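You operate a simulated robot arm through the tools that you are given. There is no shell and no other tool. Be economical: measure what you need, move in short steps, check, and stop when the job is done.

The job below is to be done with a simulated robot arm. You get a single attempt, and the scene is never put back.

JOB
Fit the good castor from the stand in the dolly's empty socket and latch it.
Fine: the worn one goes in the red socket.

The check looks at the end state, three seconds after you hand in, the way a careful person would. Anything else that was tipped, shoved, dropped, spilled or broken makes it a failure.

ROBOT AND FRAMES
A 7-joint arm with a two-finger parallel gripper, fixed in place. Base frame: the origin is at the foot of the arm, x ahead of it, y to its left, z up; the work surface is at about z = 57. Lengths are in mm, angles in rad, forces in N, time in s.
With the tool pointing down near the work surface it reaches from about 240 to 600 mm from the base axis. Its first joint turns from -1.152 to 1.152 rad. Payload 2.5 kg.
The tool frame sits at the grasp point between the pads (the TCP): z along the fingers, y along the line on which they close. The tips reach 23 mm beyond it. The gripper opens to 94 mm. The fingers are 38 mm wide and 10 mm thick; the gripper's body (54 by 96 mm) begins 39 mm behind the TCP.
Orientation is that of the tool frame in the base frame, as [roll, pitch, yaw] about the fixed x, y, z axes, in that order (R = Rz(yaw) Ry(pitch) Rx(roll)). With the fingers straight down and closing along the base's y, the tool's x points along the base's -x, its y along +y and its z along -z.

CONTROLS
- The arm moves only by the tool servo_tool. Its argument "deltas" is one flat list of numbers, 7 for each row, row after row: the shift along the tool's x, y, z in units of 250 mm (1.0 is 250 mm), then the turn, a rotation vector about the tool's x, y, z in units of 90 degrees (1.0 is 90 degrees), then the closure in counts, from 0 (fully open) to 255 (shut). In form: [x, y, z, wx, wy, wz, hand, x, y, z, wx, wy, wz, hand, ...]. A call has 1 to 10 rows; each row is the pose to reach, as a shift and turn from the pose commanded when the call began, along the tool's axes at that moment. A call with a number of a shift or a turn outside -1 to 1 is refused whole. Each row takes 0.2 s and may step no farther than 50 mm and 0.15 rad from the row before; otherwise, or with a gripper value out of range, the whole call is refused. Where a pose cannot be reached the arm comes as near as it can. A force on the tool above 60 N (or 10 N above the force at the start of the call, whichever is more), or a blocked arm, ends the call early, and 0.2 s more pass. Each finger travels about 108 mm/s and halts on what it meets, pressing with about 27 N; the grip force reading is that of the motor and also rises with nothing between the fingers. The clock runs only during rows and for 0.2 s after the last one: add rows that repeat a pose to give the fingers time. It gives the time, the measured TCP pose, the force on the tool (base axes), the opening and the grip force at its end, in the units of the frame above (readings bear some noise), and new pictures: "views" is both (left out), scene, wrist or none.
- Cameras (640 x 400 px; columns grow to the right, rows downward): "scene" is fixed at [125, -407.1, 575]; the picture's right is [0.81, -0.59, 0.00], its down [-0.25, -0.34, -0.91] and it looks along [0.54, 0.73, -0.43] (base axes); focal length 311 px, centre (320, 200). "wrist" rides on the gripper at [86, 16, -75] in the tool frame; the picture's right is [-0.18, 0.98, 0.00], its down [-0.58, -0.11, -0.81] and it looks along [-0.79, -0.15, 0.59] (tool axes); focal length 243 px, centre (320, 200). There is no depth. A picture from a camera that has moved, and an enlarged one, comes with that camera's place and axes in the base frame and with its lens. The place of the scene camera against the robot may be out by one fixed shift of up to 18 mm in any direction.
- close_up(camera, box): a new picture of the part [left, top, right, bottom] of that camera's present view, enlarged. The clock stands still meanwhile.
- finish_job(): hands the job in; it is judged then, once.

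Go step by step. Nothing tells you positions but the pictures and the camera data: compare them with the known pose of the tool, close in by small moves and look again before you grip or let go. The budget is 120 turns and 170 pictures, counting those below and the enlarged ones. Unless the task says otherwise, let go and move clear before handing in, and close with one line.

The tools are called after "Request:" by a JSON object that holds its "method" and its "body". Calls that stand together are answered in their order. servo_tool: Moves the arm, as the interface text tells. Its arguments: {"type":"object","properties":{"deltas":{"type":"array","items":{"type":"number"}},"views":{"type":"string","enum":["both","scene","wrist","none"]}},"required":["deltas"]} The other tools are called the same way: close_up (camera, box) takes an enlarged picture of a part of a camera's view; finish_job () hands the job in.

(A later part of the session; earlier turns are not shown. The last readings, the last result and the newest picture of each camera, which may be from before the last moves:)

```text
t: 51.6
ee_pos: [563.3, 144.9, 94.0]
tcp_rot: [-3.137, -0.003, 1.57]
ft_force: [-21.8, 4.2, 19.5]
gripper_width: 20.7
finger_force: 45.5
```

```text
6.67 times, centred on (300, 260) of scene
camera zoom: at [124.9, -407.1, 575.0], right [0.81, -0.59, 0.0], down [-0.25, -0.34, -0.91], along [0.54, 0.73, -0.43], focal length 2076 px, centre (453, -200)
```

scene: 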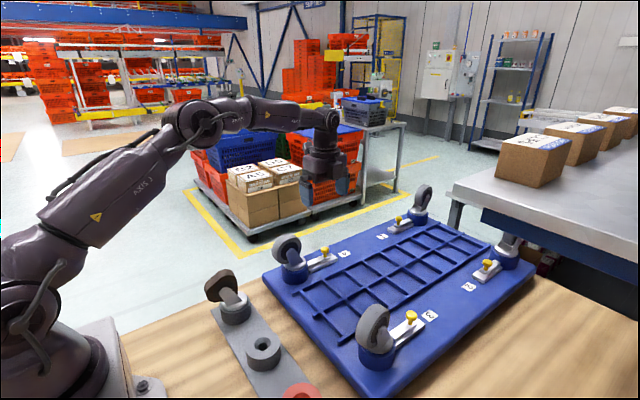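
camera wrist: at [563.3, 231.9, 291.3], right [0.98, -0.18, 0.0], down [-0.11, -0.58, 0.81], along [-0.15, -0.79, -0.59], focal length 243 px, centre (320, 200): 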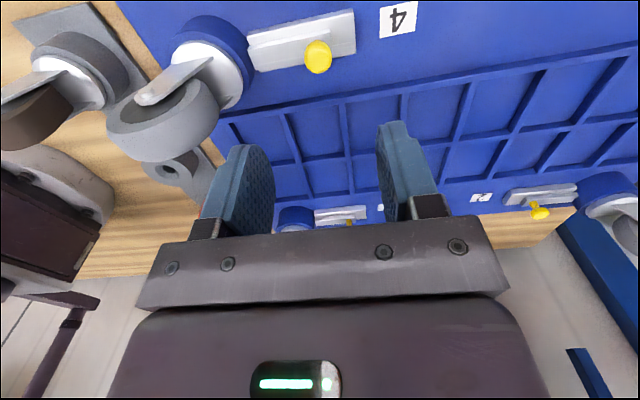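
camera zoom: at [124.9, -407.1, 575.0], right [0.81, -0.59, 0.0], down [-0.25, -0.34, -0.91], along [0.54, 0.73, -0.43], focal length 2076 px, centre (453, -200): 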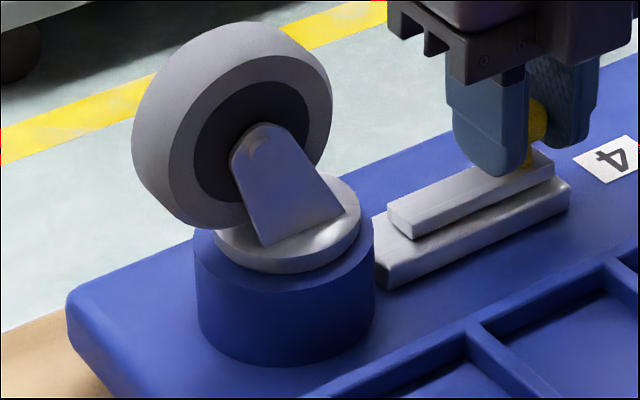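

The slide runs between stops at 545.5 and 563, and the castor stays put even when fully open. It may need a firm push to seat, so I'll leave the latch open and press the castor down with the palm over the wheel.

Request:
{"method": "servo_tool", "body": {"deltas": [0, -0.004, 0, 0, 0, 0, 180, 0, -0.004, 0, 0, 0, 0, 110, 0, -0.004, 0, 0, 0, 0, 100, 0, -0.004, -0.1, 0, 0, 0, 100, 0, -0.004, -0.25, 0, 0, 0, 60, 0, -0.004, -0.4, 0, 0, 0, 0, 0, -0.004, -0.55, 0, 0, 0, 0, 0, -0.004, -0.68, 0, 0, 0, 0], "views": "none"}}

Request:
{"method": "servo_tool", "body": {"deltas": [0, -0.05, 0, 0, 0, -0.095, 0, 0.001, -0.1, 0, 0, 0, -0.19, 0, 0.002, -0.15, 0, 0, 0, -0.285, 0, 0.002, -0.2, 0, 0, 0, -0.38, 0, 0.003, -0.25, 0, 0, 0, -0.475, 0, 0.004, -0.3, 0, 0, 0, -0.57, 0, 0.004, -0.35, 0, 0, 0, -0.665, 0, 0.004, -0.4, 0, 0, 0, -0.76, 0, 0.004, -0.45, 0, 0, 0, -0.855, 0, 0.004, -0.512, 0, 0, 0, -0.95, 0], "views": "none"}}

Request:
{"method": "servo_tool", "body": {"deltas": [0, 0, 0, 0, 0, -0.05, 0, 0, 0, 0, 0, 0, -0.05, 0], "views": "wrist"}}

```text
t: 53.4
ee_pos: [562.4, 142.6, 263.2]
tcp_rot: [-3.141, 0.0, 1.569]
ft_force: [0.0, -0.3, -0.1]
gripper_width: 93.9
finger_force: 0.0
```

```text
t: 55.6
ee_pos: [433.7, 145.0, 264.6]
tcp_rot: [3.141, 0.0, 3.067]
ft_force: [-1.0, -0.1, -0.2]
gripper_width: 94.0
finger_force: 0.1
```

```text
t: 56.2
ee_pos: [433.5, 143.3, 264.4]
tcp_rot: [3.141, 0.0, -3.139]
ft_force: [0.5, 0.0, 0.6]
gripper_width: 93.9
finger_force: 0.0
camera wrist: at [346.8, 161.4, 339.1], right [0.18, 0.98, 0.0], down [0.58, -0.11, 0.81], along [0.79, -0.15, -0.59], focal length 243 px, centre (320, 200)
```

wrist: 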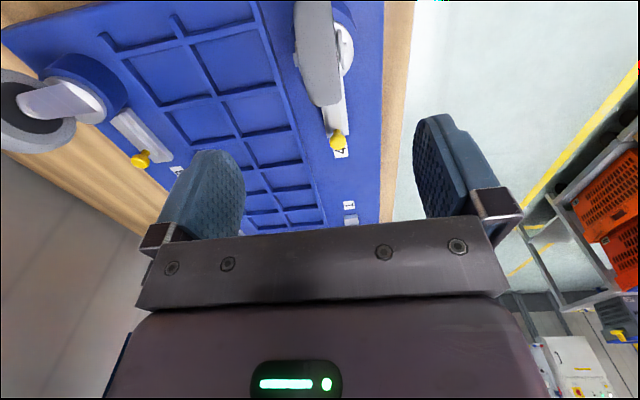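

Request:
{"method": "servo_tool", "body": {"deltas": [0, 0.006, 0.12, 0, 0, 0, 0, 0, 0.006, 0.24, 0, 0, 0, 0, 0, 0.006, 0.36, 0, 0, 0, 0, 0, 0.006, 0.45, 0, 0, 0, 0, 0, 0.006, 0.498, 0, 0, 0, 0, 0, 0.006, 0.498, 0, 0, 0, 100, 0, 0.006, 0.498, 0, 0, 0, 180, 0, 0.006, 0.498, 0, 0, 0, 255, 0, 0.006, 0.498, 0, 0, 0, 255], "views": "none"}}

Request:
{"method": "servo_tool", "body": {"deltas": [0, 0, 0.008, 0, 0, 0, 255, 0, 0, 0.016, 0, 0, 0, 255, 0, 0, 0.024, 0, 0, 0, 255, 0, 0, 0.032, 0, 0, 0, 255], "views": "none"}}

Request:
{"method": "close_up", "body": {"camera": "scene", "box": [275, 230, 325, 290]}}

```text
t: 58.2
ee_pos: [432.7, 145.6, 139.0]
tcp_rot: [-3.141, -0.001, -3.141]
ft_force: [0.0, -0.1, 0.9]
gripper_width: 35.8
finger_force: 27.0
```

```text
t: 58.9
ee_pos: [435.3, 145.9, 139.6]
tcp_rot: [-3.139, 0.002, 3.141]
ft_force: [-4.1, -1.7, 6.3]
gripper_width: 35.4
finger_force: 27.2
stopped in row 3: the force on the tool passed its limit (the readings are from after the stop); the commanded pose is now the measured one
```

```text
6.67 times, centred on (300, 260) of scene
camera zoom: at [125.0, -407.1, 575.0], right [0.81, -0.59, 0.0], down [-0.25, -0.34, -0.91], along [0.54, 0.73, -0.43], focal length 2076 px, centre (453, -200)
```

zoom: 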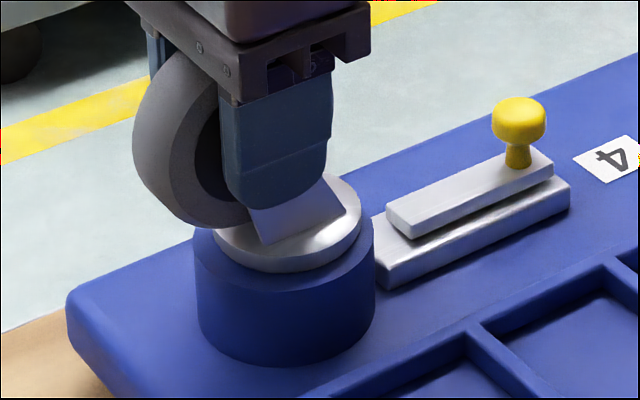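

It is hard-bottomed (over 60 N with no movement). I'll release, and now close the latch from its fully open stop, then repeat the tug test.

Request:
{"method": "servo_tool", "body": {"deltas": [0, 0, 0, 0, 0, 0, 180, 0, 0, 0, 0, 0, 0, 90, 0, 0, 0, 0, 0, 0, 0, 0, 0, 0, 0, 0, 0, 0, 0, 0, -0.1, 0, 0, 0, 0, 0, 0, -0.25, 0, 0, 0, 0, 0, 0, -0.4, 0, 0, 0, 0, 0, 0, -0.49, 0, 0, 0, 0], "views": "none"}}

Request:
{"method": "servo_tool", "body": {"deltas": [-0.052, 0, 0, 0, 0, 0.095, 0, -0.104, 0, 0, 0, 0, 0.19, 0, -0.156, 0, 0, 0, 0, 0.285, 0, -0.208, 0, 0, 0, 0, 0.38, 0, -0.26, 0, 0, 0, 0, 0.475, 0, -0.312, 0, 0, 0, 0, 0.57, 0, -0.364, 0, 0.05, 0, 0, 0.665, 0, -0.416, 0, 0.1, 0, 0, 0.76, 0, -0.468, 0, 0.15, 0, 0, 0.855, 0, -0.51, -0.004, 0.2, 0, 0, 0.95, 0], "views": "none"}}

Request:
{"method": "servo_tool", "body": {"deltas": [0, 0, 0, 0, 0, 0.05, 60, 0, 0, 0, 0, 0, 0.05, 100, 0, 0, 0, 0, 0, 0.05, 100], "views": "wrist"}}

```text
t: 60.7
ee_pos: [435.3, 144.4, 260.9]
tcp_rot: [-3.141, -0.001, -3.14]
ft_force: [-0.2, -0.6, -0.4]
gripper_width: 94.2
finger_force: 0.0
```

```text
t: 62.9
ee_pos: [560.6, 145.1, 212.1]
tcp_rot: [3.14, 0.001, 1.646]
ft_force: [0.1, -0.9, 0.9]
gripper_width: 93.8
finger_force: 0.0
```

```text
t: 63.7
ee_pos: [562.5, 144.0, 211.2]
tcp_rot: [3.141, 0.0, 1.567]
ft_force: [0.3, -0.3, 0.7]
gripper_width: 57.5
finger_force: 0.1
camera wrist: at [577.4, 231.7, 286.1], right [0.98, -0.18, 0.0], down [-0.11, -0.58, 0.81], along [-0.15, -0.79, -0.59], focal length 243 px, centre (320, 200)
```

wrist: 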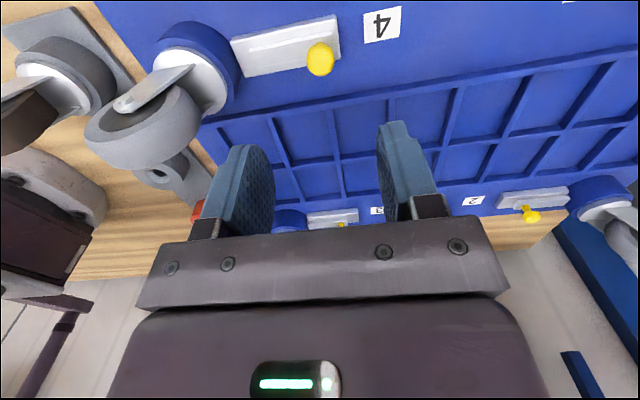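

Request:
{"method": "servo_tool", "body": {"deltas": [0, -0.002, 0.12, 0, 0, 0, 100, 0, -0.002, 0.24, 0, 0, 0, 100, 0, -0.002, 0.36, 0, 0, 0, 100, 0, -0.002, 0.43, 0, 0, 0, 100, 0, -0.002, 0.472, 0, 0, 0, 100, 0, -0.002, 0.472, 0, 0, 0, 150, 0, -0.002, 0.472, 0, 0, 0, 200, 0, -0.002, 0.472, 0, 0, 0, 255, 0, -0.002, 0.472, 0, 0, 0, 255], "views": "none"}}

Request:
{"method": "servo_tool", "body": {"deltas": [0, -0.015, 0, 0, 0, 0, 255, 0, -0.03, 0, 0, 0, 0, 255, 0, -0.045, 0, 0, 0, 0, 255, 0, -0.06, 0, 0, 0, 0, 255, 0, -0.07, 0, 0, 0, 0, 255, 0, -0.078, 0, 0, 0, 0, 255, 0, -0.078, 0, 0, 0, 0, 255], "views": "none"}}

Request:
{"method": "close_up", "body": {"camera": "wrist", "box": [220, 40, 420, 230]}}

```text
t: 65.7
ee_pos: [561.7, 144.2, 92.9]
tcp_rot: [3.141, 0.0, 1.57]
ft_force: [-0.3, -1.0, -2.4]
gripper_width: 20.8
finger_force: 45.3
```

```text
t: 67.3
ee_pos: [545.7, 146.4, 92.8]
tcp_rot: [3.133, -0.002, 1.572]
ft_force: [31.2, 5.1, -8.9]
gripper_width: 20.7
finger_force: 44.5
```

```text
2.11 times, centred on (320, 135) of wrist
camera zoom: at [559.9, 232.0, 168.5], right [0.98, -0.18, 0.01], down [-0.12, -0.58, 0.8], along [-0.14, -0.79, -0.59], focal length 511 px, centre (320, 337)
```

zoom: 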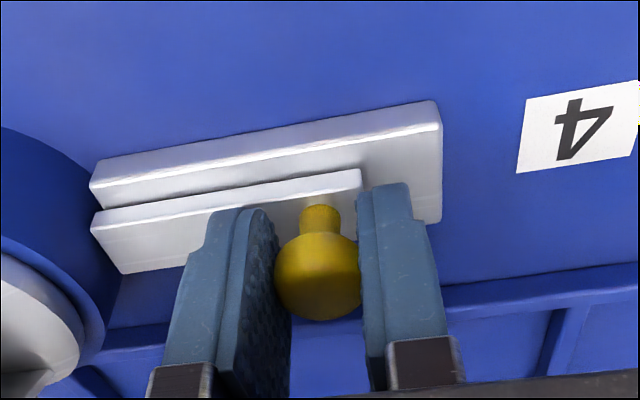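

Request:
{"method": "servo_tool", "body": {"deltas": [0, 0, 0, 0, 0, 0, 180, 0, 0, 0, 0, 0, 0, 110, 0, 0, 0, 0, 0, 0, 100, 0, 0, -0.1, 0, 0, 0, 100, 0, 0, -0.25, 0, 0, 0, 60, 0, 0, -0.4, 0, 0, 0, 0, 0, 0, -0.55, 0, 0, 0, 0, 0, 0, -0.68, 0, 0, 0, 0], "views": "none"}}

Request:
{"method": "servo_tool", "body": {"deltas": [0, -0.044, 0, 0, 0, -0.095, 0, 0, -0.087, 0, 0, 0, -0.19, 0, 0, -0.131, 0, 0, 0, -0.285, 0, 0, -0.174, 0, 0, 0, -0.38, 0, 0, -0.218, 0, 0, 0, -0.475, 0, 0, -0.262, 0, 0, 0, -0.57, 0, 0, -0.305, 0, 0, 0, -0.665, 0, 0, -0.349, 0, 0, 0, -0.76, 0, 0, -0.392, 0, 0, 0, -0.855, 0, 0, -0.436, 0, 0, 0, -0.95, 0], "views": "none"}}

Request:
{"method": "servo_tool", "body": {"deltas": [0, 0, 0, 0, 0, -0.05, 0, 0, 0, 0, 0, 0, -0.05, 0], "views": "wrist"}}

```text
t: 69.1
ee_pos: [542.5, 146.1, 262.4]
tcp_rot: [3.141, 0.001, 1.57]
ft_force: [0.1, -0.4, -0.4]
gripper_width: 93.8
finger_force: 0.2
```

```text
t: 71.3
ee_pos: [433.6, 146.2, 262.3]
tcp_rot: [-3.141, -0.001, 3.065]
ft_force: [0.1, -0.6, 0.6]
gripper_width: 93.9
finger_force: 0.2
```

```text
t: 71.9
ee_pos: [433.1, 145.3, 263.5]
tcp_rot: [3.142, 0.0, -3.141]
ft_force: [-0.2, -0.1, 1.5]
gripper_width: 93.9
finger_force: 0.2
camera wrist: at [346.4, 161.8, 337.9], right [0.18, 0.98, 0.0], down [0.58, -0.11, 0.81], along [0.79, -0.15, -0.59], focal length 243 px, centre (320, 200)
```

wrist: 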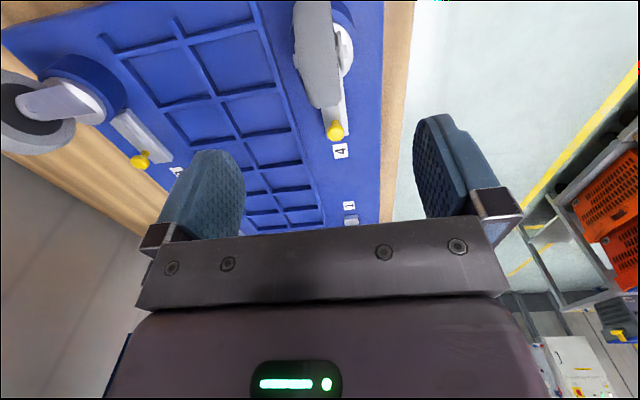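

Request:
{"method": "servo_tool", "body": {"deltas": [0, 0, 0.12, 0, 0, 0, 0, 0, 0, 0.24, 0, 0, 0, 0, 0, 0, 0.36, 0, 0, 0, 0, 0, 0, 0.45, 0, 0, 0, 0, 0, 0, 0.49, 0, 0, 0, 0, 0, 0, 0.49, 0, 0, 0, 100, 0, 0, 0.49, 0, 0, 0, 180, 0, 0, 0.49, 0, 0, 0, 255, 0, 0, 0.49, 0, 0, 0, 255], "views": "none"}}

Request:
{"method": "servo_tool", "body": {"deltas": [0, 0, -0.008, 0, 0, 0, 255, 0, 0, -0.016, 0, 0, 0, 255, 0, 0, -0.024, 0, 0, 0, 255, 0, 0, -0.036, 0, 0, 0, 255, 0, 0, -0.048, 0, 0, 0, 255], "views": "none"}}

Request:
{"method": "close_up", "body": {"camera": "scene", "box": [275, 230, 325, 290]}}

```text
t: 73.9
ee_pos: [432.3, 145.7, 137.6]
tcp_rot: [-3.141, 0.002, 3.141]
ft_force: [0.6, -0.8, -0.4]
gripper_width: 35.9
finger_force: 27.3
```

```text
t: 75.1
ee_pos: [432.5, 145.4, 152.2]
tcp_rot: [-3.141, -0.001, 3.14]
ft_force: [-2.6, -0.9, -4.9]
gripper_width: 36.0
finger_force: 27.2
```

```text
6.67 times, centred on (300, 260) of scene
camera zoom: at [125.0, -407.1, 575.0], right [0.81, -0.59, 0.0], down [-0.25, -0.34, -0.9], along [0.54, 0.73, -0.43], focal length 2076 px, centre (453, -200)
```

zoom: 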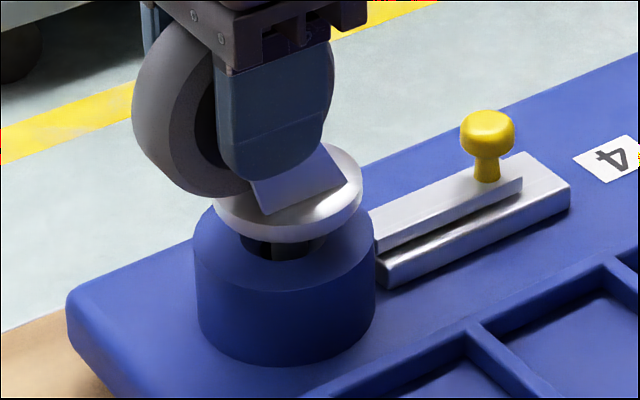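

With the knob toward the socket the castor still lifts freely. I should test the other end position: set the castor down, slide the knob to its outer stop, and tug again.

Request:
{"method": "servo_tool", "body": {"deltas": [0, 0, 0.012, 0, 0, 0, 255, 0, 0, 0.024, 0, 0, 0, 255, 0, 0, 0.036, 0, 0, 0, 255, 0, 0, 0.048, 0, 0, 0, 255, 0, 0, 0.048, 0, 0, 0, 160, 0, 0, 0.048, 0, 0, 0, 60, 0, 0, 0.048, 0, 0, 0, 0, 0, 0, 0.048, 0, 0, 0, 0, 0, 0, -0.08, 0, 0, 0, 0, 0, 0, -0.22, 0, 0, 0, 0], "views": "none"}}

Request:
{"method": "servo_tool", "body": {"deltas": [0, 0, -0.15, 0, 0, 0, 0, 0, 0, -0.22, 0, 0, 0, 0], "views": "wrist"}}

Request:
{"method": "close_up", "body": {"camera": "scene", "box": [275, 230, 325, 290]}}

```text
t: 77.3
ee_pos: [434.4, 145.2, 206.7]
tcp_rot: [3.14, -0.002, -3.141]
ft_force: [0.1, -0.4, 0.6]
gripper_width: 93.9
finger_force: 0.0
```

```text
t: 77.9
ee_pos: [432.5, 145.2, 262.9]
tcp_rot: [3.141, -0.001, 3.14]
ft_force: [-0.5, -0.5, 0.8]
gripper_width: 94.1
finger_force: 0.2
camera wrist: at [346.0, 161.3, 337.2], right [0.18, 0.98, 0.0], down [0.58, -0.11, 0.81], along [0.79, -0.15, -0.59], focal length 243 px, centre (320, 200)
```

wrist: 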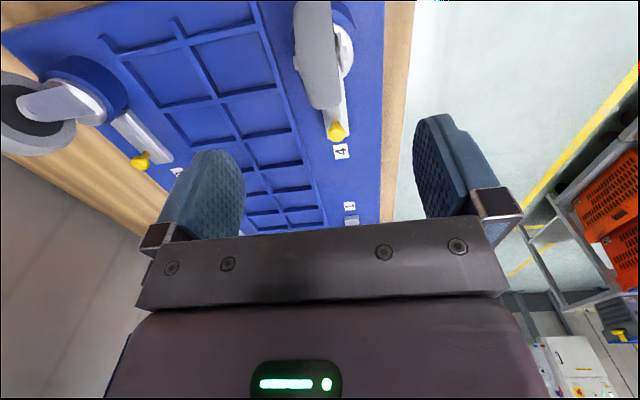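

```text
6.67 times, centred on (300, 260) of scene
camera zoom: at [125.0, -407.1, 575.0], right [0.81, -0.59, 0.0], down [-0.25, -0.34, -0.91], along [0.54, 0.73, -0.43], focal length 2076 px, centre (453, -200)
```

zoom: 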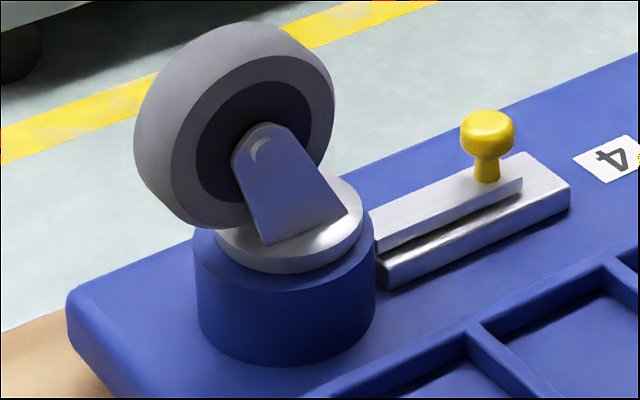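

Request:
{"method": "servo_tool", "body": {"deltas": [-0.046, 0, 0, 0, 0, 0.095, 0, -0.093, 0, 0, 0, 0, 0.19, 0, -0.139, 0, 0, 0, 0, 0.285, 0, -0.186, 0, 0, 0, 0, 0.38, 0, -0.232, 0, 0, 0, 0, 0.475, 0, -0.278, 0, 0, 0, 0, 0.57, 0, -0.325, 0, 0.05, 0, 0, 0.665, 0, -0.371, 0, 0.1, 0, 0, 0.76, 0, -0.418, -0.002, 0.15, 0, 0, 0.855, 0, -0.45, -0.004, 0.2, 0, 0, 0.95, 0], "views": "none"}}

Request:
{"method": "servo_tool", "body": {"deltas": [0, 0, 0, 0, 0, 0.05, 60, 0, 0, 0, 0, 0, 0.05, 100, 0, 0, 0.12, 0, 0, 0.05, 100, 0, 0, 0.24, 0, 0, 0.05, 100, 0, 0, 0.36, 0, 0, 0.05, 100, 0, 0, 0.36, 0, 0, 0.05, 100], "views": "wrist"}}

```text
t: 80.1
ee_pos: [546.3, 143.8, 211.3]
tcp_rot: [-3.141, 0.0, 1.646]
ft_force: [0.6, -0.3, -0.2]
gripper_width: 94.1
finger_force: 0.0
```

```text
t: 81.5
ee_pos: [547.7, 144.5, 122.6]
tcp_rot: [-3.141, -0.001, 1.572]
ft_force: [-0.4, -0.7, 0.3]
gripper_width: 57.2
finger_force: 0.0
camera wrist: at [562.5, 231.4, 197.7], right [0.98, -0.18, 0.0], down [-0.11, -0.58, 0.81], along [-0.15, -0.79, -0.59], focal length 243 px, centre (320, 200)
```

wrist: 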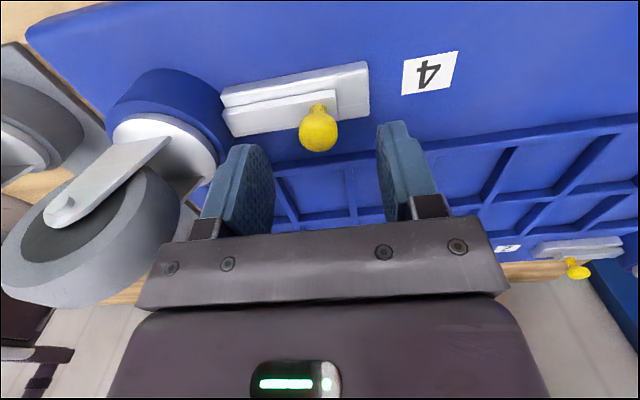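

Request:
{"method": "servo_tool", "body": {"deltas": [0, -0.004, 0.06, 0, 0, 0, 100, 0, -0.004, 0.118, 0, 0, 0, 100, 0, -0.004, 0.118, 0, 0, 0, 160, 0, -0.004, 0.118, 0, 0, 0, 220, 0, -0.004, 0.118, 0, 0, 0, 255, 0, 0.012, 0.118, 0, 0, 0, 255, 0, 0.03, 0.118, 0, 0, 0, 255, 0, 0.048, 0.118, 0, 0, 0, 255, 0, 0.066, 0.118, 0, 0, 0, 255, 0, 0.066, 0.118, 0, 0, 0, 255], "views": "none"}}

Request:
{"method": "servo_tool", "body": {"deltas": [0, 0, 0, 0, 0, 0, 180, 0, 0, 0, 0, 0, 0, 110, 0, 0, 0, 0, 0, 0, 100, 0, 0, -0.1, 0, 0, 0, 100, 0, 0, -0.25, 0, 0, 0, 60, 0, 0, -0.4, 0, 0, 0, 0, 0, 0, -0.55, 0, 0, 0, 0, 0, 0, -0.68, 0, 0, 0, 0], "views": "none"}}

Request:
{"method": "servo_tool", "body": {"deltas": [0, -0.051, 0, 0, 0, -0.095, 0, 0.001, -0.102, 0, 0, 0, -0.19, 0, 0.002, -0.153, 0, 0, 0, -0.285, 0, 0.002, -0.204, 0, 0, 0, -0.38, 0, 0.003, -0.255, 0, 0, 0, -0.475, 0, 0.004, -0.306, 0, 0, 0, -0.57, 0, 0.004, -0.357, 0, 0, 0, -0.665, 0, 0.004, -0.408, 0, 0, 0, -0.76, 0, 0.004, -0.459, 0, 0, 0, -0.855, 0, 0.004, -0.516, 0, 0, 0, -0.95, 0], "views": "none"}}

Request:
{"method": "servo_tool", "body": {"deltas": [0, 0, 0, 0, 0, -0.05, 0, 0, 0, 0, 0, 0, -0.05, 0], "views": "wrist"}}

```text
t: 83.7
ee_pos: [562.8, 144.2, 93.7]
tcp_rot: [3.141, 0.002, 1.573]
ft_force: [-6.8, -2.2, 12.5]
gripper_width: 20.7
finger_force: 44.7
```

```text
t: 85.5
ee_pos: [561.0, 144.1, 263.2]
tcp_rot: [-3.14, 0.0, 1.569]
ft_force: [1.0, 0.3, 0.0]
gripper_width: 94.2
finger_force: 0.1
```

```text
t: 87.7
ee_pos: [433.3, 147.3, 262.9]
tcp_rot: [3.141, 0.001, 3.065]
ft_force: [0.2, 0.0, 1.1]
gripper_width: 94.2
finger_force: 0.1
```

```text
t: 88.3
ee_pos: [433.2, 145.2, 263.4]
tcp_rot: [-3.14, 0.0, -3.142]
ft_force: [0.1, 0.8, -0.4]
gripper_width: 94.1
finger_force: 0.2
camera wrist: at [346.2, 162.7, 337.5], right [0.18, 0.98, 0.0], down [0.58, -0.11, 0.81], along [0.79, -0.15, -0.59], focal length 243 px, centre (320, 200)
```

wrist: 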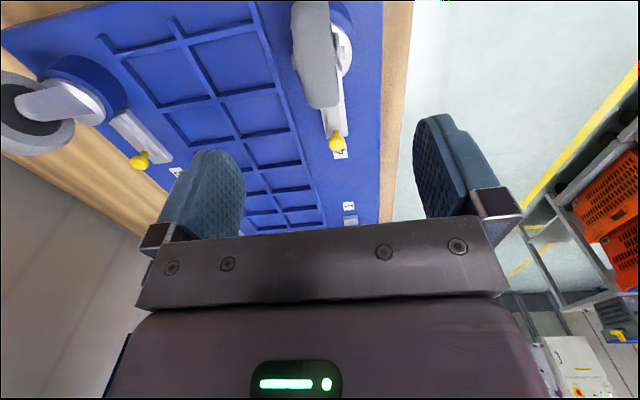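

Now the tug with the latch at its outer stop.

Request:
{"method": "servo_tool", "body": {"deltas": [0, 0, 0.12, 0, 0, 0, 0, 0, 0, 0.24, 0, 0, 0, 0, 0, 0, 0.36, 0, 0, 0, 0, 0, 0, 0.45, 0, 0, 0, 0, 0, 0, 0.49, 0, 0, 0, 0, 0, 0, 0.49, 0, 0, 0, 100, 0, 0, 0.49, 0, 0, 0, 180, 0, 0, 0.49, 0, 0, 0, 255, 0, 0, 0.49, 0, 0, 0, 255], "views": "none"}}

Request:
{"method": "servo_tool", "body": {"deltas": [0, 0, -0.008, 0, 0, 0, 255, 0, 0, -0.016, 0, 0, 0, 255, 0, 0, -0.024, 0, 0, 0, 255, 0, 0, -0.036, 0, 0, 0, 255], "views": "none"}}

Request:
{"method": "close_up", "body": {"camera": "scene", "box": [275, 230, 325, 290]}}

```text
t: 90.3
ee_pos: [432.9, 147.3, 141.0]
tcp_rot: [3.141, -0.003, -3.141]
ft_force: [-1.5, -0.9, 0.5]
gripper_width: 35.8
finger_force: 26.8
```

```text
t: 91.3
ee_pos: [433.7, 145.3, 149.9]
tcp_rot: [3.141, 0.0, -3.141]
ft_force: [0.5, 0.1, -3.8]
gripper_width: 35.7
finger_force: 26.8
```

```text
6.67 times, centred on (300, 260) of scene
camera zoom: at [125.0, -407.1, 575.0], right [0.81, -0.59, 0.0], down [-0.25, -0.34, -0.91], along [0.54, 0.73, -0.43], focal length 2076 px, centre (453, -200)
```

zoom: 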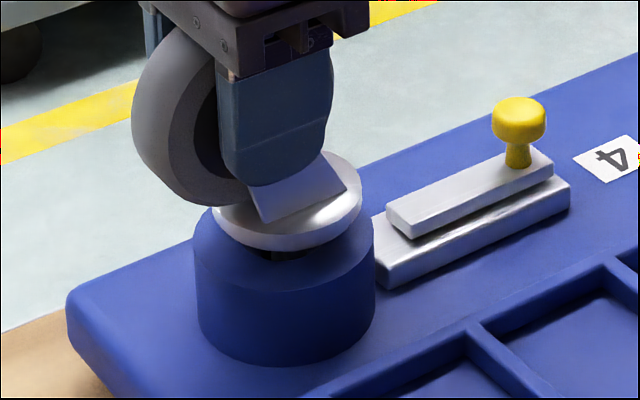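

Still free, so neither end position captures it yet. I'll lift the castor out and look closely at the stem and into the hole with the latch open.

Request:
{"method": "servo_tool", "body": {"deltas": [0, 0, -0.08, 0, 0, 0, 255, 0, 0, -0.16, 0, 0, 0, 255, 0, 0, -0.26, 0, 0, 0, 255, 0.05, -0.08, -0.36, 0, 0, 0, 255, 0.1, -0.16, -0.36, 0, 0, 0, 255, 0.15, -0.24, -0.36, 0, 0, 0, 255, 0.2, -0.32, -0.36, 0, 0, 0, 255, 0.2, -0.32, -0.36, 0, 0, 0, 255], "views": "both"}}

Request:
{"method": "close_up", "body": {"camera": "scene", "box": [250, 225, 320, 295]}}

Request:
{"method": "close_up", "body": {"camera": "wrist", "box": [380, 60, 460, 140]}}

```text
t: 93.1
ee_pos: [382.8, 62.9, 239.4]
tcp_rot: [-3.139, 0.001, -3.141]
ft_force: [-0.3, 0.5, -3.4]
gripper_width: 36.0
finger_force: 27.1
camera wrist: at [295.1, 80.3, 313.3], right [0.18, 0.98, 0.0], down [0.58, -0.11, 0.81], along [0.79, -0.15, -0.59], focal length 243 px, centre (320, 200)
```

scene: 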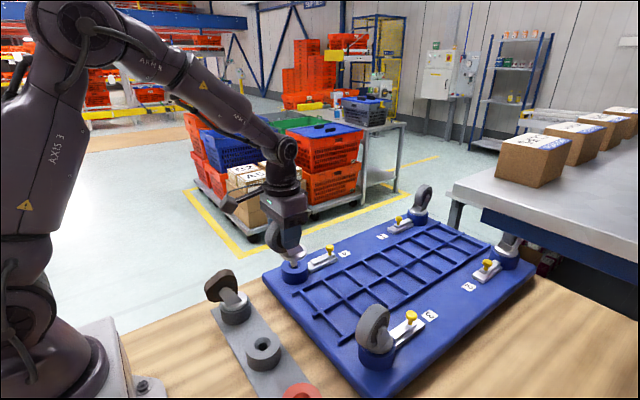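
wrist: 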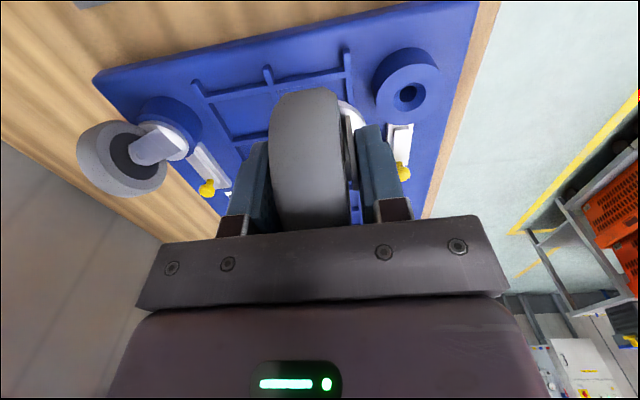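

```text
5.71 times, centred on (285, 260) of scene
camera zoom: at [125.0, -407.1, 575.0], right [0.81, -0.59, 0.0], down [-0.25, -0.34, -0.91], along [0.54, 0.73, -0.43], focal length 1780 px, centre (520, -143)
```

zoom: 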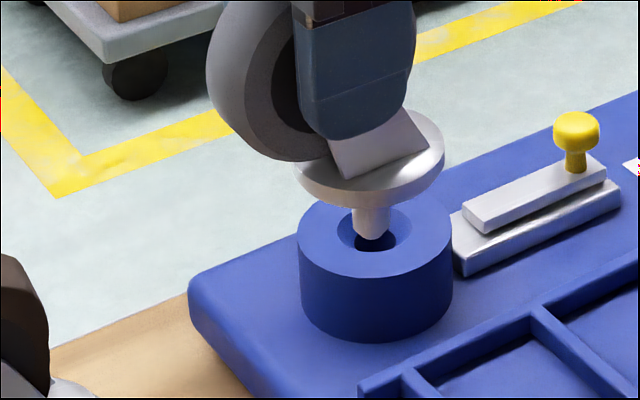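

```text
5.00 times, centred on (420, 100) of wrist
camera zoom: at [295.1, 80.3, 313.3], right [0.18, 0.98, 0.0], down [0.58, -0.11, 0.81], along [0.79, -0.15, -0.59], focal length 1213 px, centre (-180, 700)
```

zoom: 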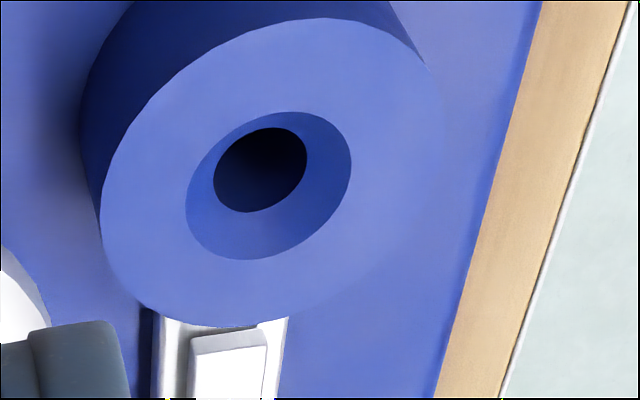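

The stem is plain and the bar has no visible bolt. To learn how the latch really travels, I'll park the castor back in its grey socket and test the slide with the hole empty.

Request:
{"method": "servo_tool", "body": {"deltas": [0.09, -0.042, 0, 0, 0, 0, 255, 0.18, -0.084, 0, 0, 0, 0, 255, 0.27, -0.126, 0, 0, 0, 0, 255, 0.36, -0.168, 0.05, 0, 0, 0, 255, 0.446, -0.21, 0.12, 0, 0, 0, 255, 0.446, -0.21, 0.2, 0, 0, 0, 255, 0.446, -0.21, 0.26, 0, 0, 0, 255, 0.446, -0.21, 0.26, 0, 0, 0, 255], "views": "none"}}

Request:
{"method": "close_up", "body": {"camera": "scene", "box": [210, 270, 300, 380]}}

Request:
{"method": "close_up", "body": {"camera": "wrist", "box": [240, 0, 400, 160]}}

```text
t: 94.9
ee_pos: [271.1, 12.2, 173.5]
tcp_rot: [-3.141, -0.001, 3.141]
ft_force: [-0.1, -0.8, -3.9]
gripper_width: 36.0
finger_force: 27.2
```

```text
3.64 times, centred on (255, 325) of scene
camera zoom: at [125.0, -407.1, 575.0], right [0.81, -0.59, 0.0], down [-0.25, -0.34, -0.91], along [0.54, 0.73, -0.43], focal length 1132 px, centre (556, -254)
```

zoom: 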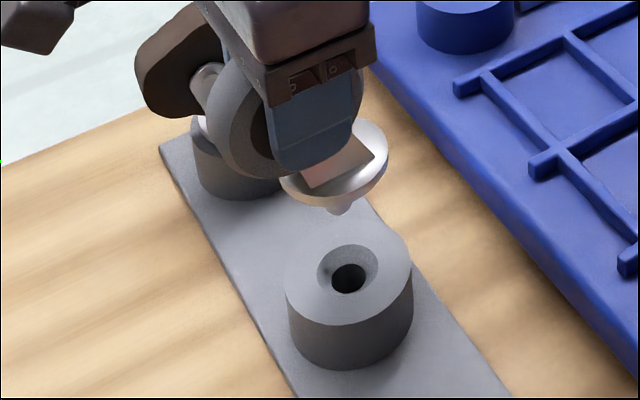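

```text
2.50 times, centred on (320, 80) of wrist
camera zoom: at [184.4, 29.2, 248.7], right [0.18, 0.98, 0.0], down [0.58, -0.11, 0.81], along [0.79, -0.15, -0.59], focal length 606 px, centre (320, 500)
```

zoom: 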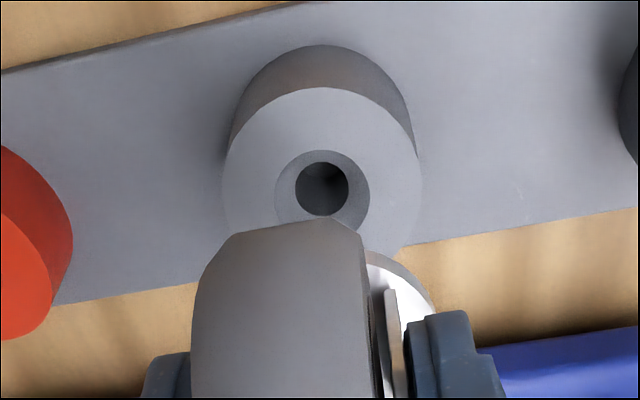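

Request:
{"method": "servo_tool", "body": {"deltas": [0, -0.002, 0.07, 0, 0, 0, 255, 0, -0.002, 0.13, 0, 0, 0, 255, 0, -0.002, 0.17, 0, 0, 0, 255, 0, -0.002, 0.21, 0, 0, 0, 255, 0, -0.002, 0.24, 0, 0, 0, 255, 0, -0.002, 0.26, 0, 0, 0, 255, 0, -0.002, 0.268, 0, 0, 0, 255, 0, -0.002, 0.268, 0, 0, 0, 255], "views": "none"}}

Request:
{"method": "close_up", "body": {"camera": "scene", "box": [210, 270, 300, 380]}}

```text
t: 96.7
ee_pos: [272.3, 11.7, 106.3]
tcp_rot: [-3.141, 0.001, 3.141]
ft_force: [-0.2, -0.3, -4.7]
gripper_width: 36.2
finger_force: 26.6
```

```text
3.64 times, centred on (255, 325) of scene
camera zoom: at [125.0, -407.1, 575.0], right [0.81, -0.59, 0.0], down [-0.25, -0.34, -0.91], along [0.54, 0.73, -0.43], focal length 1132 px, centre (556, -254)
```

zoom: 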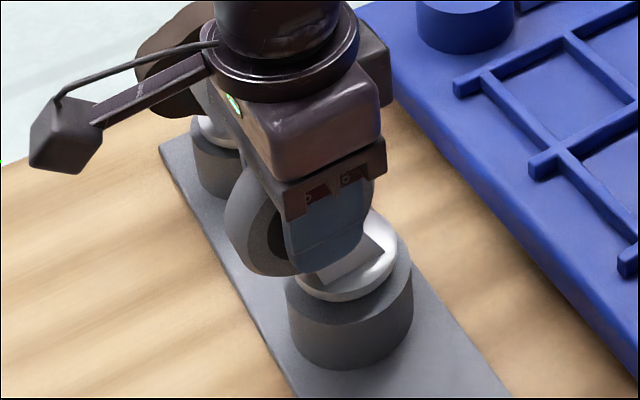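

Request:
{"method": "servo_tool", "body": {"deltas": [0, 0, 0.004, 0, 0, 0, 255, 0, 0, 0.008, 0, 0, 0, 255, 0, 0, 0.008, 0, 0, 0, 255], "views": "none"}}

Request:
{"method": "servo_tool", "body": {"deltas": [0, 0, 0.004, 0, 0, 0, 255, 0, 0, 0.008, 0, 0, 0, 255, 0, 0, 0.008, 0, 0, 0, 255], "views": "none"}}

Request:
{"method": "close_up", "body": {"camera": "scene", "box": [235, 310, 285, 370]}}

```text
t: 97.5
ee_pos: [272.4, 12.7, 105.5]
tcp_rot: [3.141, -0.001, -3.141]
ft_force: [-0.2, -0.6, -4.0]
gripper_width: 36.1
finger_force: 27.3
```

```text
t: 98.3
ee_pos: [271.7, 12.8, 102.7]
tcp_rot: [-3.14, -0.001, -3.141]
ft_force: [0.2, -0.2, -3.3]
gripper_width: 35.8
finger_force: 26.7
```

```text
6.67 times, centred on (260, 340) of scene
camera zoom: at [125.0, -407.1, 575.0], right [0.81, -0.59, 0.0], down [-0.25, -0.34, -0.91], along [0.54, 0.73, -0.43], focal length 2076 px, centre (720, -733)
```

zoom: 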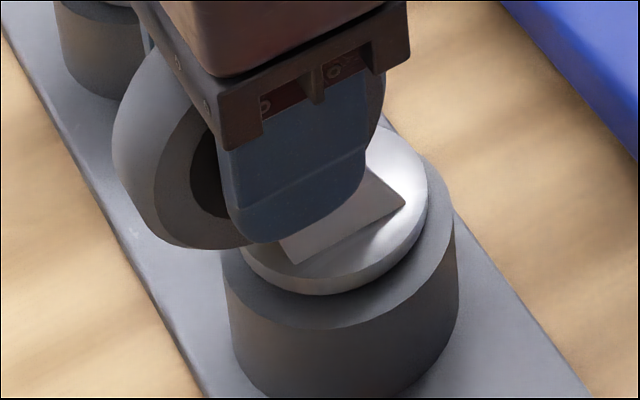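

Request:
{"method": "servo_tool", "body": {"deltas": [0, 0, 0.004, 0, 0, 0, 255, 0, 0, 0.008, 0, 0, 0, 255, 0, 0, 0.008, 0, 0, 0, 255], "views": "none"}}

Request:
{"method": "servo_tool", "body": {"deltas": [0, 0, 0.004, 0, 0, 0, 255, 0, 0, 0.008, 0, 0, 0, 255, 0, 0, 0.008, 0, 0, 0, 255], "views": "none"}}

```text
t: 99.1
ee_pos: [271.6, 12.4, 102.7]
tcp_rot: [-3.141, 0.0, -3.14]
ft_force: [-10.4, -0.4, 35.0]
gripper_width: 36.1
finger_force: 27.4
```

```text
t: 99.9
ee_pos: [272.6, 13.2, 99.3]
tcp_rot: [-3.141, 0.004, 3.141]
ft_force: [0.1, -0.9, 14.9]
gripper_width: 35.9
finger_force: 26.9
```

The castor is parked in the grey socket. I'll release it and go to the latch with the hole empty.

Request:
{"method": "servo_tool", "body": {"deltas": [0, 0, -0.006, 0, 0, 0, 180, 0, 0, -0.006, 0, 0, 0, 90, 0, 0, -0.006, 0, 0, 0, 0, 0, 0, -0.006, 0, 0, 0, 0, 0, 0, -0.1, 0, 0, 0, 0, 0, 0, -0.25, 0, 0, 0, 0, 0, 0, -0.4, 0, 0, 0, 0, 0, 0, -0.55, 0, 0, 0, 0, 0, 0, -0.6, 0, 0, 0, 0], "views": "scene"}}

Request:
{"method": "servo_tool", "body": {"deltas": [-0.12, 0.05, 0, 0, 0, 0.095, 0, -0.24, 0.1, 0, 0, 0, 0.19, 0, -0.36, 0.15, 0, 0, 0, 0.285, 0, -0.48, 0.2, 0, 0, 0, 0.38, 0, -0.6, 0.25, 0, 0, 0, 0.475, 0, -0.72, 0.3, 0, 0, 0, 0.57, 0, -0.84, 0.36, 0, 0, 0, 0.665, 0, -0.96, 0.42, 0, 0, 0, 0.76, 0, -1.0, 0.48, 0, 0, 0, 0.855, 0, -1.0, 0.528, 0, 0, 0, 0.95, 0], "views": "none"}}

```text
t: 101.9
ee_pos: [272.0, 11.1, 249.6]
tcp_rot: [-3.141, 0.001, 3.142]
ft_force: [-0.3, -0.3, -0.8]
gripper_width: 94.1
finger_force: 0.1
```

scene: 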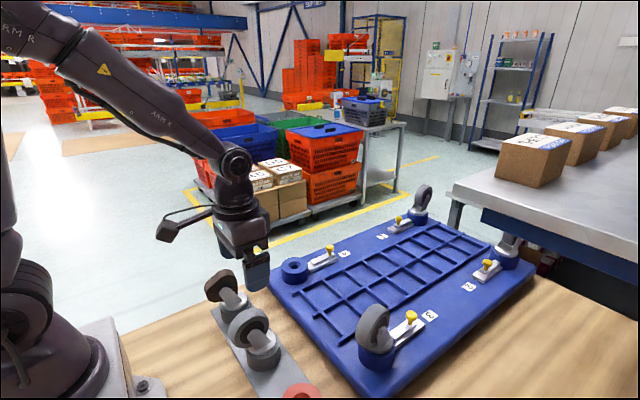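

```text
t: 104.1
ee_pos: [522.6, 146.0, 248.8]
tcp_rot: [3.141, 0.0, 1.646]
ft_force: [-0.2, 0.4, 0.3]
gripper_width: 94.0
finger_force: 0.0
```

Request:
{"method": "servo_tool", "body": {"deltas": [-0.01, 0.08, 0, 0, 0, 0.05, 60, -0.016, 0.156, 0, 0, 0, 0.05, 100, -0.016, 0.156, 0.13, 0, 0, 0.05, 100, -0.016, 0.156, 0.26, 0, 0, 0.05, 100, -0.016, 0.156, 0.39, 0, 0, 0.05, 100, -0.016, 0.156, 0.5, 0, 0, 0.05, 100, -0.016, 0.156, 0.5, 0, 0, 0.05, 100], "views": "wrist"}}

```text
t: 105.7
ee_pos: [560.1, 143.4, 125.5]
tcp_rot: [3.141, 0.0, 1.571]
ft_force: [-0.1, -0.9, 1.3]
gripper_width: 57.2
finger_force: 0.1
camera wrist: at [576.6, 230.6, 200.7], right [0.98, -0.18, 0.0], down [-0.11, -0.58, 0.81], along [-0.15, -0.79, -0.59], focal length 243 px, centre (320, 200)
```

wrist: 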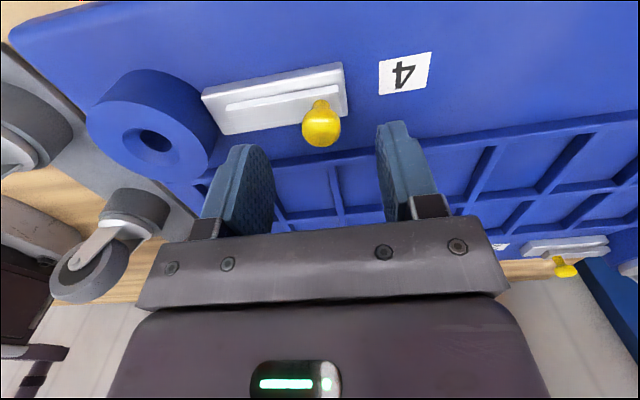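

Closing on the knob and pushing it toward the empty socket, watching where it stops.

Request:
{"method": "servo_tool", "body": {"deltas": [0, 0.004, 0.07, 0, 0, 0, 100, 0, 0.004, 0.128, 0, 0, 0, 100, 0, 0.004, 0.128, 0, 0, 0, 160, 0, 0.004, 0.128, 0, 0, 0, 220, 0, 0.004, 0.128, 0, 0, 0, 255, 0, 0.004, 0.128, 0, 0, 0, 255], "views": "none"}}

Request:
{"method": "servo_tool", "body": {"deltas": [0, -0.015, 0, 0, 0, 0, 255, 0, -0.03, 0, 0, 0, 0, 255, 0, -0.045, 0, 0, 0, 0, 255, 0, -0.06, 0, 0, 0, 0, 255, 0, -0.07, 0, 0, 0, 0, 255, 0, -0.08, 0, 0, 0, 0, 255, 0, -0.084, 0, 0, 0, 0, 255], "views": "none"}}

Request:
{"method": "close_up", "body": {"camera": "wrist", "box": [180, 40, 420, 230]}}

```text
t: 107.1
ee_pos: [562.6, 143.1, 92.3]
tcp_rot: [-3.141, 0.0, 1.57]
ft_force: [1.5, 0.1, -3.0]
gripper_width: 20.8
finger_force: 45.0
```

```text
t: 108.7
ee_pos: [544.2, 143.2, 93.8]
tcp_rot: [3.123, -0.003, 1.569]
ft_force: [49.2, 7.2, -27.3]
gripper_width: 20.7
finger_force: 45.2
```

```text
2.11 times, centred on (300, 135) of wrist
camera zoom: at [559.1, 229.1, 168.9], right [0.98, -0.19, 0.02], down [-0.12, -0.58, 0.8], along [-0.14, -0.79, -0.6], focal length 511 px, centre (362, 337)
```

zoom: 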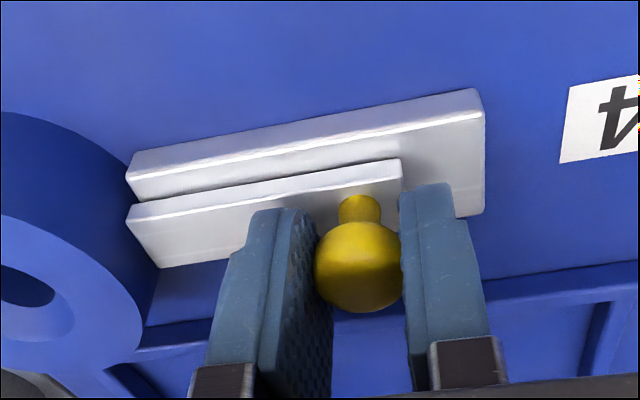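

The inner stop is the same with an empty hole, so that's simply the closed end. The proper sequence is open → insert → close, which I haven't done in that order; I'll open the latch now and refit the castor.

Request:
{"method": "servo_tool", "body": {"deltas": [0, 0.02, 0, 0, 0, 0, 255, 0, 0.04, 0, 0, 0, 0, 255, 0, 0.06, 0, 0, 0, 0, 255, 0, 0.08, 0, 0, 0, 0, 255, 0, 0.088, 0, 0, 0, 0, 255, 0, 0.088, 0, 0, 0, 0, 255], "views": "none"}}

Request:
{"method": "servo_tool", "body": {"deltas": [0, 0, 0, 0, 0, 0, 180, 0, 0, 0, 0, 0, 0, 110, 0, 0, 0, 0, 0, 0, 100, 0, 0, -0.1, 0, 0, 0, 100, 0, 0, -0.25, 0, 0, 0, 60, 0, 0, -0.4, 0, 0, 0, 0, 0, 0, -0.55, 0, 0, 0, 0, 0, 0, -0.6, 0, 0, 0, 0], "views": "scene"}}

Request:
{"method": "close_up", "body": {"camera": "scene", "box": [275, 230, 355, 290]}}

```text
t: 110.1
ee_pos: [563.1, 144.0, 93.2]
tcp_rot: [-3.141, -0.001, 1.571]
ft_force: [-14.4, -7.7, 22.7]
gripper_width: 20.8
finger_force: 45.2
```

```text
t: 111.9
ee_pos: [561.1, 142.2, 244.4]
tcp_rot: [-3.14, -0.001, 1.569]
ft_force: [0.2, 0.8, -0.4]
gripper_width: 94.1
finger_force: 0.1
```

scene: 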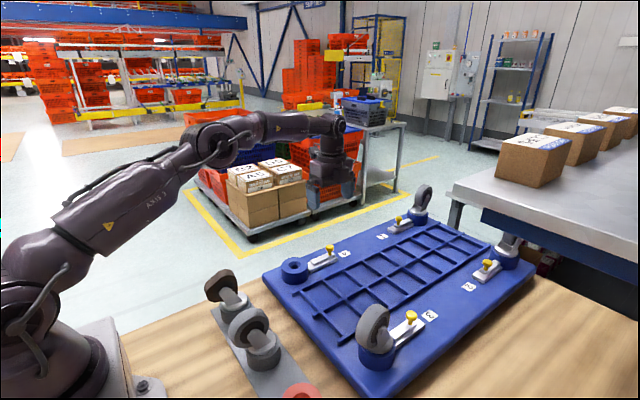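

```text
6.67 times, centred on (315, 260) of scene
camera zoom: at [125.0, -407.1, 575.0], right [0.81, -0.59, 0.0], down [-0.25, -0.34, -0.91], along [0.54, 0.73, -0.43], focal length 2076 px, centre (353, -200)
```

zoom: 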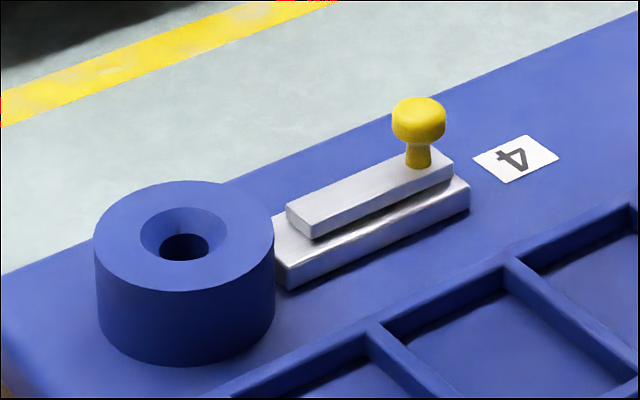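

Request:
{"method": "servo_tool", "body": {"deltas": [-0.05, -0.1, 0, 0, 0, -0.095, 0, -0.1, -0.2, 0, 0, 0, -0.19, 0, -0.15, -0.3, 0, 0, 0, -0.285, 0, -0.2, -0.4, 0, 0, 0, -0.38, 0, -0.25, -0.5, 0, 0, 0, -0.475, 0, -0.3, -0.6, 0, 0, 0, -0.57, 0, -0.36, -0.7, 0, 0, 0, -0.665, 0, -0.42, -0.8, 0, 0, 0, -0.76, 0, -0.48, -0.9, 0, 0, 0, -0.855, 0, -0.527, -1.0, 0, 0, 0, -0.95, 0], "views": "none"}}

Request:
{"method": "servo_tool", "body": {"deltas": [0.08, 0.004, 0.06, 0, 0, -0.05, 0, 0.16, 0.008, 0.12, 0, 0, -0.05, 0, 0.16, 0.008, 0.2, 0, 0, -0.05, 0, 0.16, 0.008, 0.2, 0, 0, -0.05, 0], "views": "wrist"}}

Request:
{"method": "close_up", "body": {"camera": "wrist", "box": [240, 0, 400, 170]}}

```text
t: 114.1
ee_pos: [311.6, 9.2, 243.1]
tcp_rot: [-3.141, 0.002, 3.065]
ft_force: [-0.3, 0.0, -0.4]
gripper_width: 94.0
finger_force: 0.0
```

```text
t: 115.1
ee_pos: [274.3, 16.9, 191.5]
tcp_rot: [-3.141, 0.0, 3.141]
ft_force: [0.5, -0.2, 0.7]
gripper_width: 94.0
finger_force: 0.1
camera wrist: at [185.8, 33.1, 266.8], right [0.18, 0.98, 0.0], down [0.58, -0.11, 0.81], along [0.79, -0.15, -0.59], focal length 243 px, centre (320, 200)
```

wrist: 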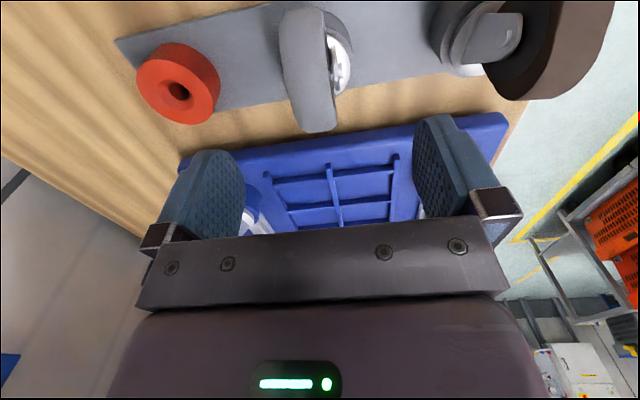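

```text
2.35 times, centred on (320, 85) of wrist
camera zoom: at [185.8, 33.1, 266.8], right [0.18, 0.98, 0.0], down [0.58, -0.11, 0.81], along [0.79, -0.15, -0.59], focal length 571 px, centre (320, 471)
```

zoom: 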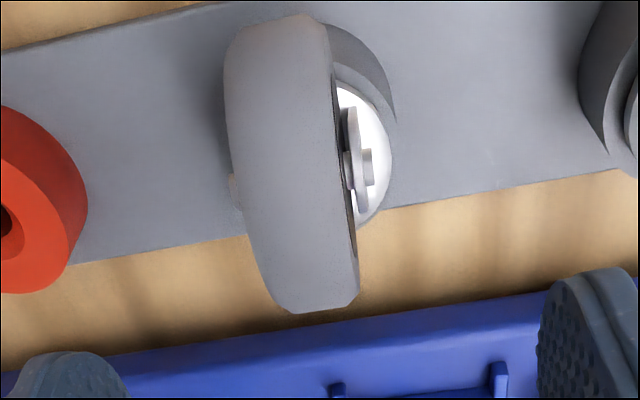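

Request:
{"method": "servo_tool", "body": {"deltas": [0.006, -0.022, 0.1, 0, 0, 0, 0, 0.006, -0.022, 0.2, 0, 0, 0, 0, 0.006, -0.022, 0.29, 0, 0, 0, 0, 0.006, -0.022, 0.344, 0, 0, 0, 0, 0.006, -0.022, 0.344, 0, 0, 0, 0, 0.006, -0.022, 0.344, 0, 0, 0, 100, 0.006, -0.022, 0.344, 0, 0, 0, 180, 0.006, -0.022, 0.344, 0, 0, 0, 255, 0.006, -0.022, 0.344, 0, 0, 0, 255], "views": "none"}}

Request:
{"method": "servo_tool", "body": {"deltas": [0, 0, -0.05, 0, 0, 0, 255, 0, 0, -0.13, 0, 0, 0, 255, 0, 0, -0.25, 0, 0, 0, 255, 0, 0, -0.38, 0, 0, 0, 255, 0, 0, -0.5, 0, 0, 0, 255, 0, 0, -0.5, 0, 0, 0, 255], "views": "none"}}

Request:
{"method": "close_up", "body": {"camera": "scene", "box": [225, 250, 285, 320]}}

```text
t: 117.1
ee_pos: [271.7, 11.5, 105.6]
tcp_rot: [-3.141, 0.0, -3.141]
ft_force: [0.9, -0.4, 0.0]
gripper_width: 35.7
finger_force: 26.8
```

```text
t: 118.5
ee_pos: [272.9, 11.4, 231.1]
tcp_rot: [3.141, 0.0, 3.141]
ft_force: [-0.8, 0.6, -3.4]
gripper_width: 35.9
finger_force: 27.6
```

```text
5.71 times, centred on (255, 285) of scene
camera zoom: at [125.0, -407.1, 575.0], right [0.81, -0.59, 0.0], down [-0.25, -0.34, -0.91], along [0.54, 0.73, -0.43], focal length 1780 px, centre (691, -286)
```

zoom: 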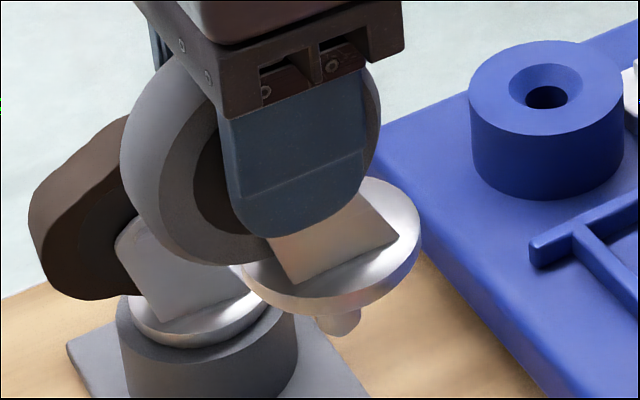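

Request:
{"method": "servo_tool", "body": {"deltas": [-0.11, 0.09, 0, 0, 0, 0, 255, -0.22, 0.18, 0, 0, 0, 0, 255, -0.33, 0.27, 0, 0, 0, 0, 255, -0.44, 0.36, 0, 0, 0, 0, 255, -0.55, 0.45, 0, 0, 0, 0, 255, -0.648, 0.539, 0, 0, 0, 0, 255, -0.648, 0.539, 0.1, 0, 0, 0, 255, -0.648, 0.539, 0.2, 0, 0, 0, 255, -0.648, 0.539, 0.23, 0, 0, 0, 255, -0.648, 0.539, 0.23, 0, 0, 0, 255], "views": "none"}}

Request:
{"method": "close_up", "body": {"camera": "scene", "box": [270, 220, 350, 300]}}

```text
t: 120.7
ee_pos: [433.0, 147.0, 173.9]
tcp_rot: [-3.142, -0.001, 3.141]
ft_force: [0.7, -0.7, -4.0]
gripper_width: 35.8
finger_force: 27.7
```

```text
5.00 times, centred on (310, 260) of scene
camera zoom: at [125.0, -407.1, 575.0], right [0.81, -0.59, 0.0], down [-0.25, -0.34, -0.91], along [0.54, 0.73, -0.43], focal length 1557 px, centre (370, -100)
```

zoom: 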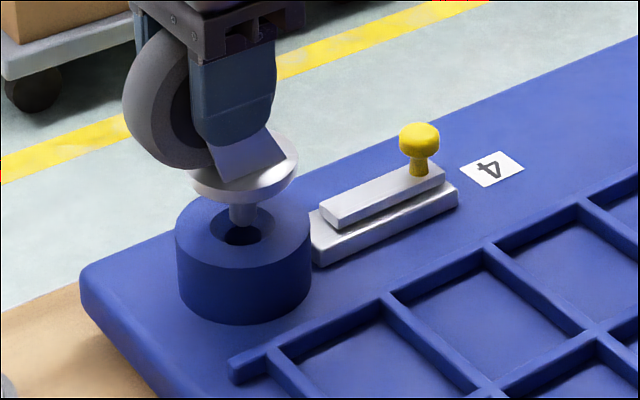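

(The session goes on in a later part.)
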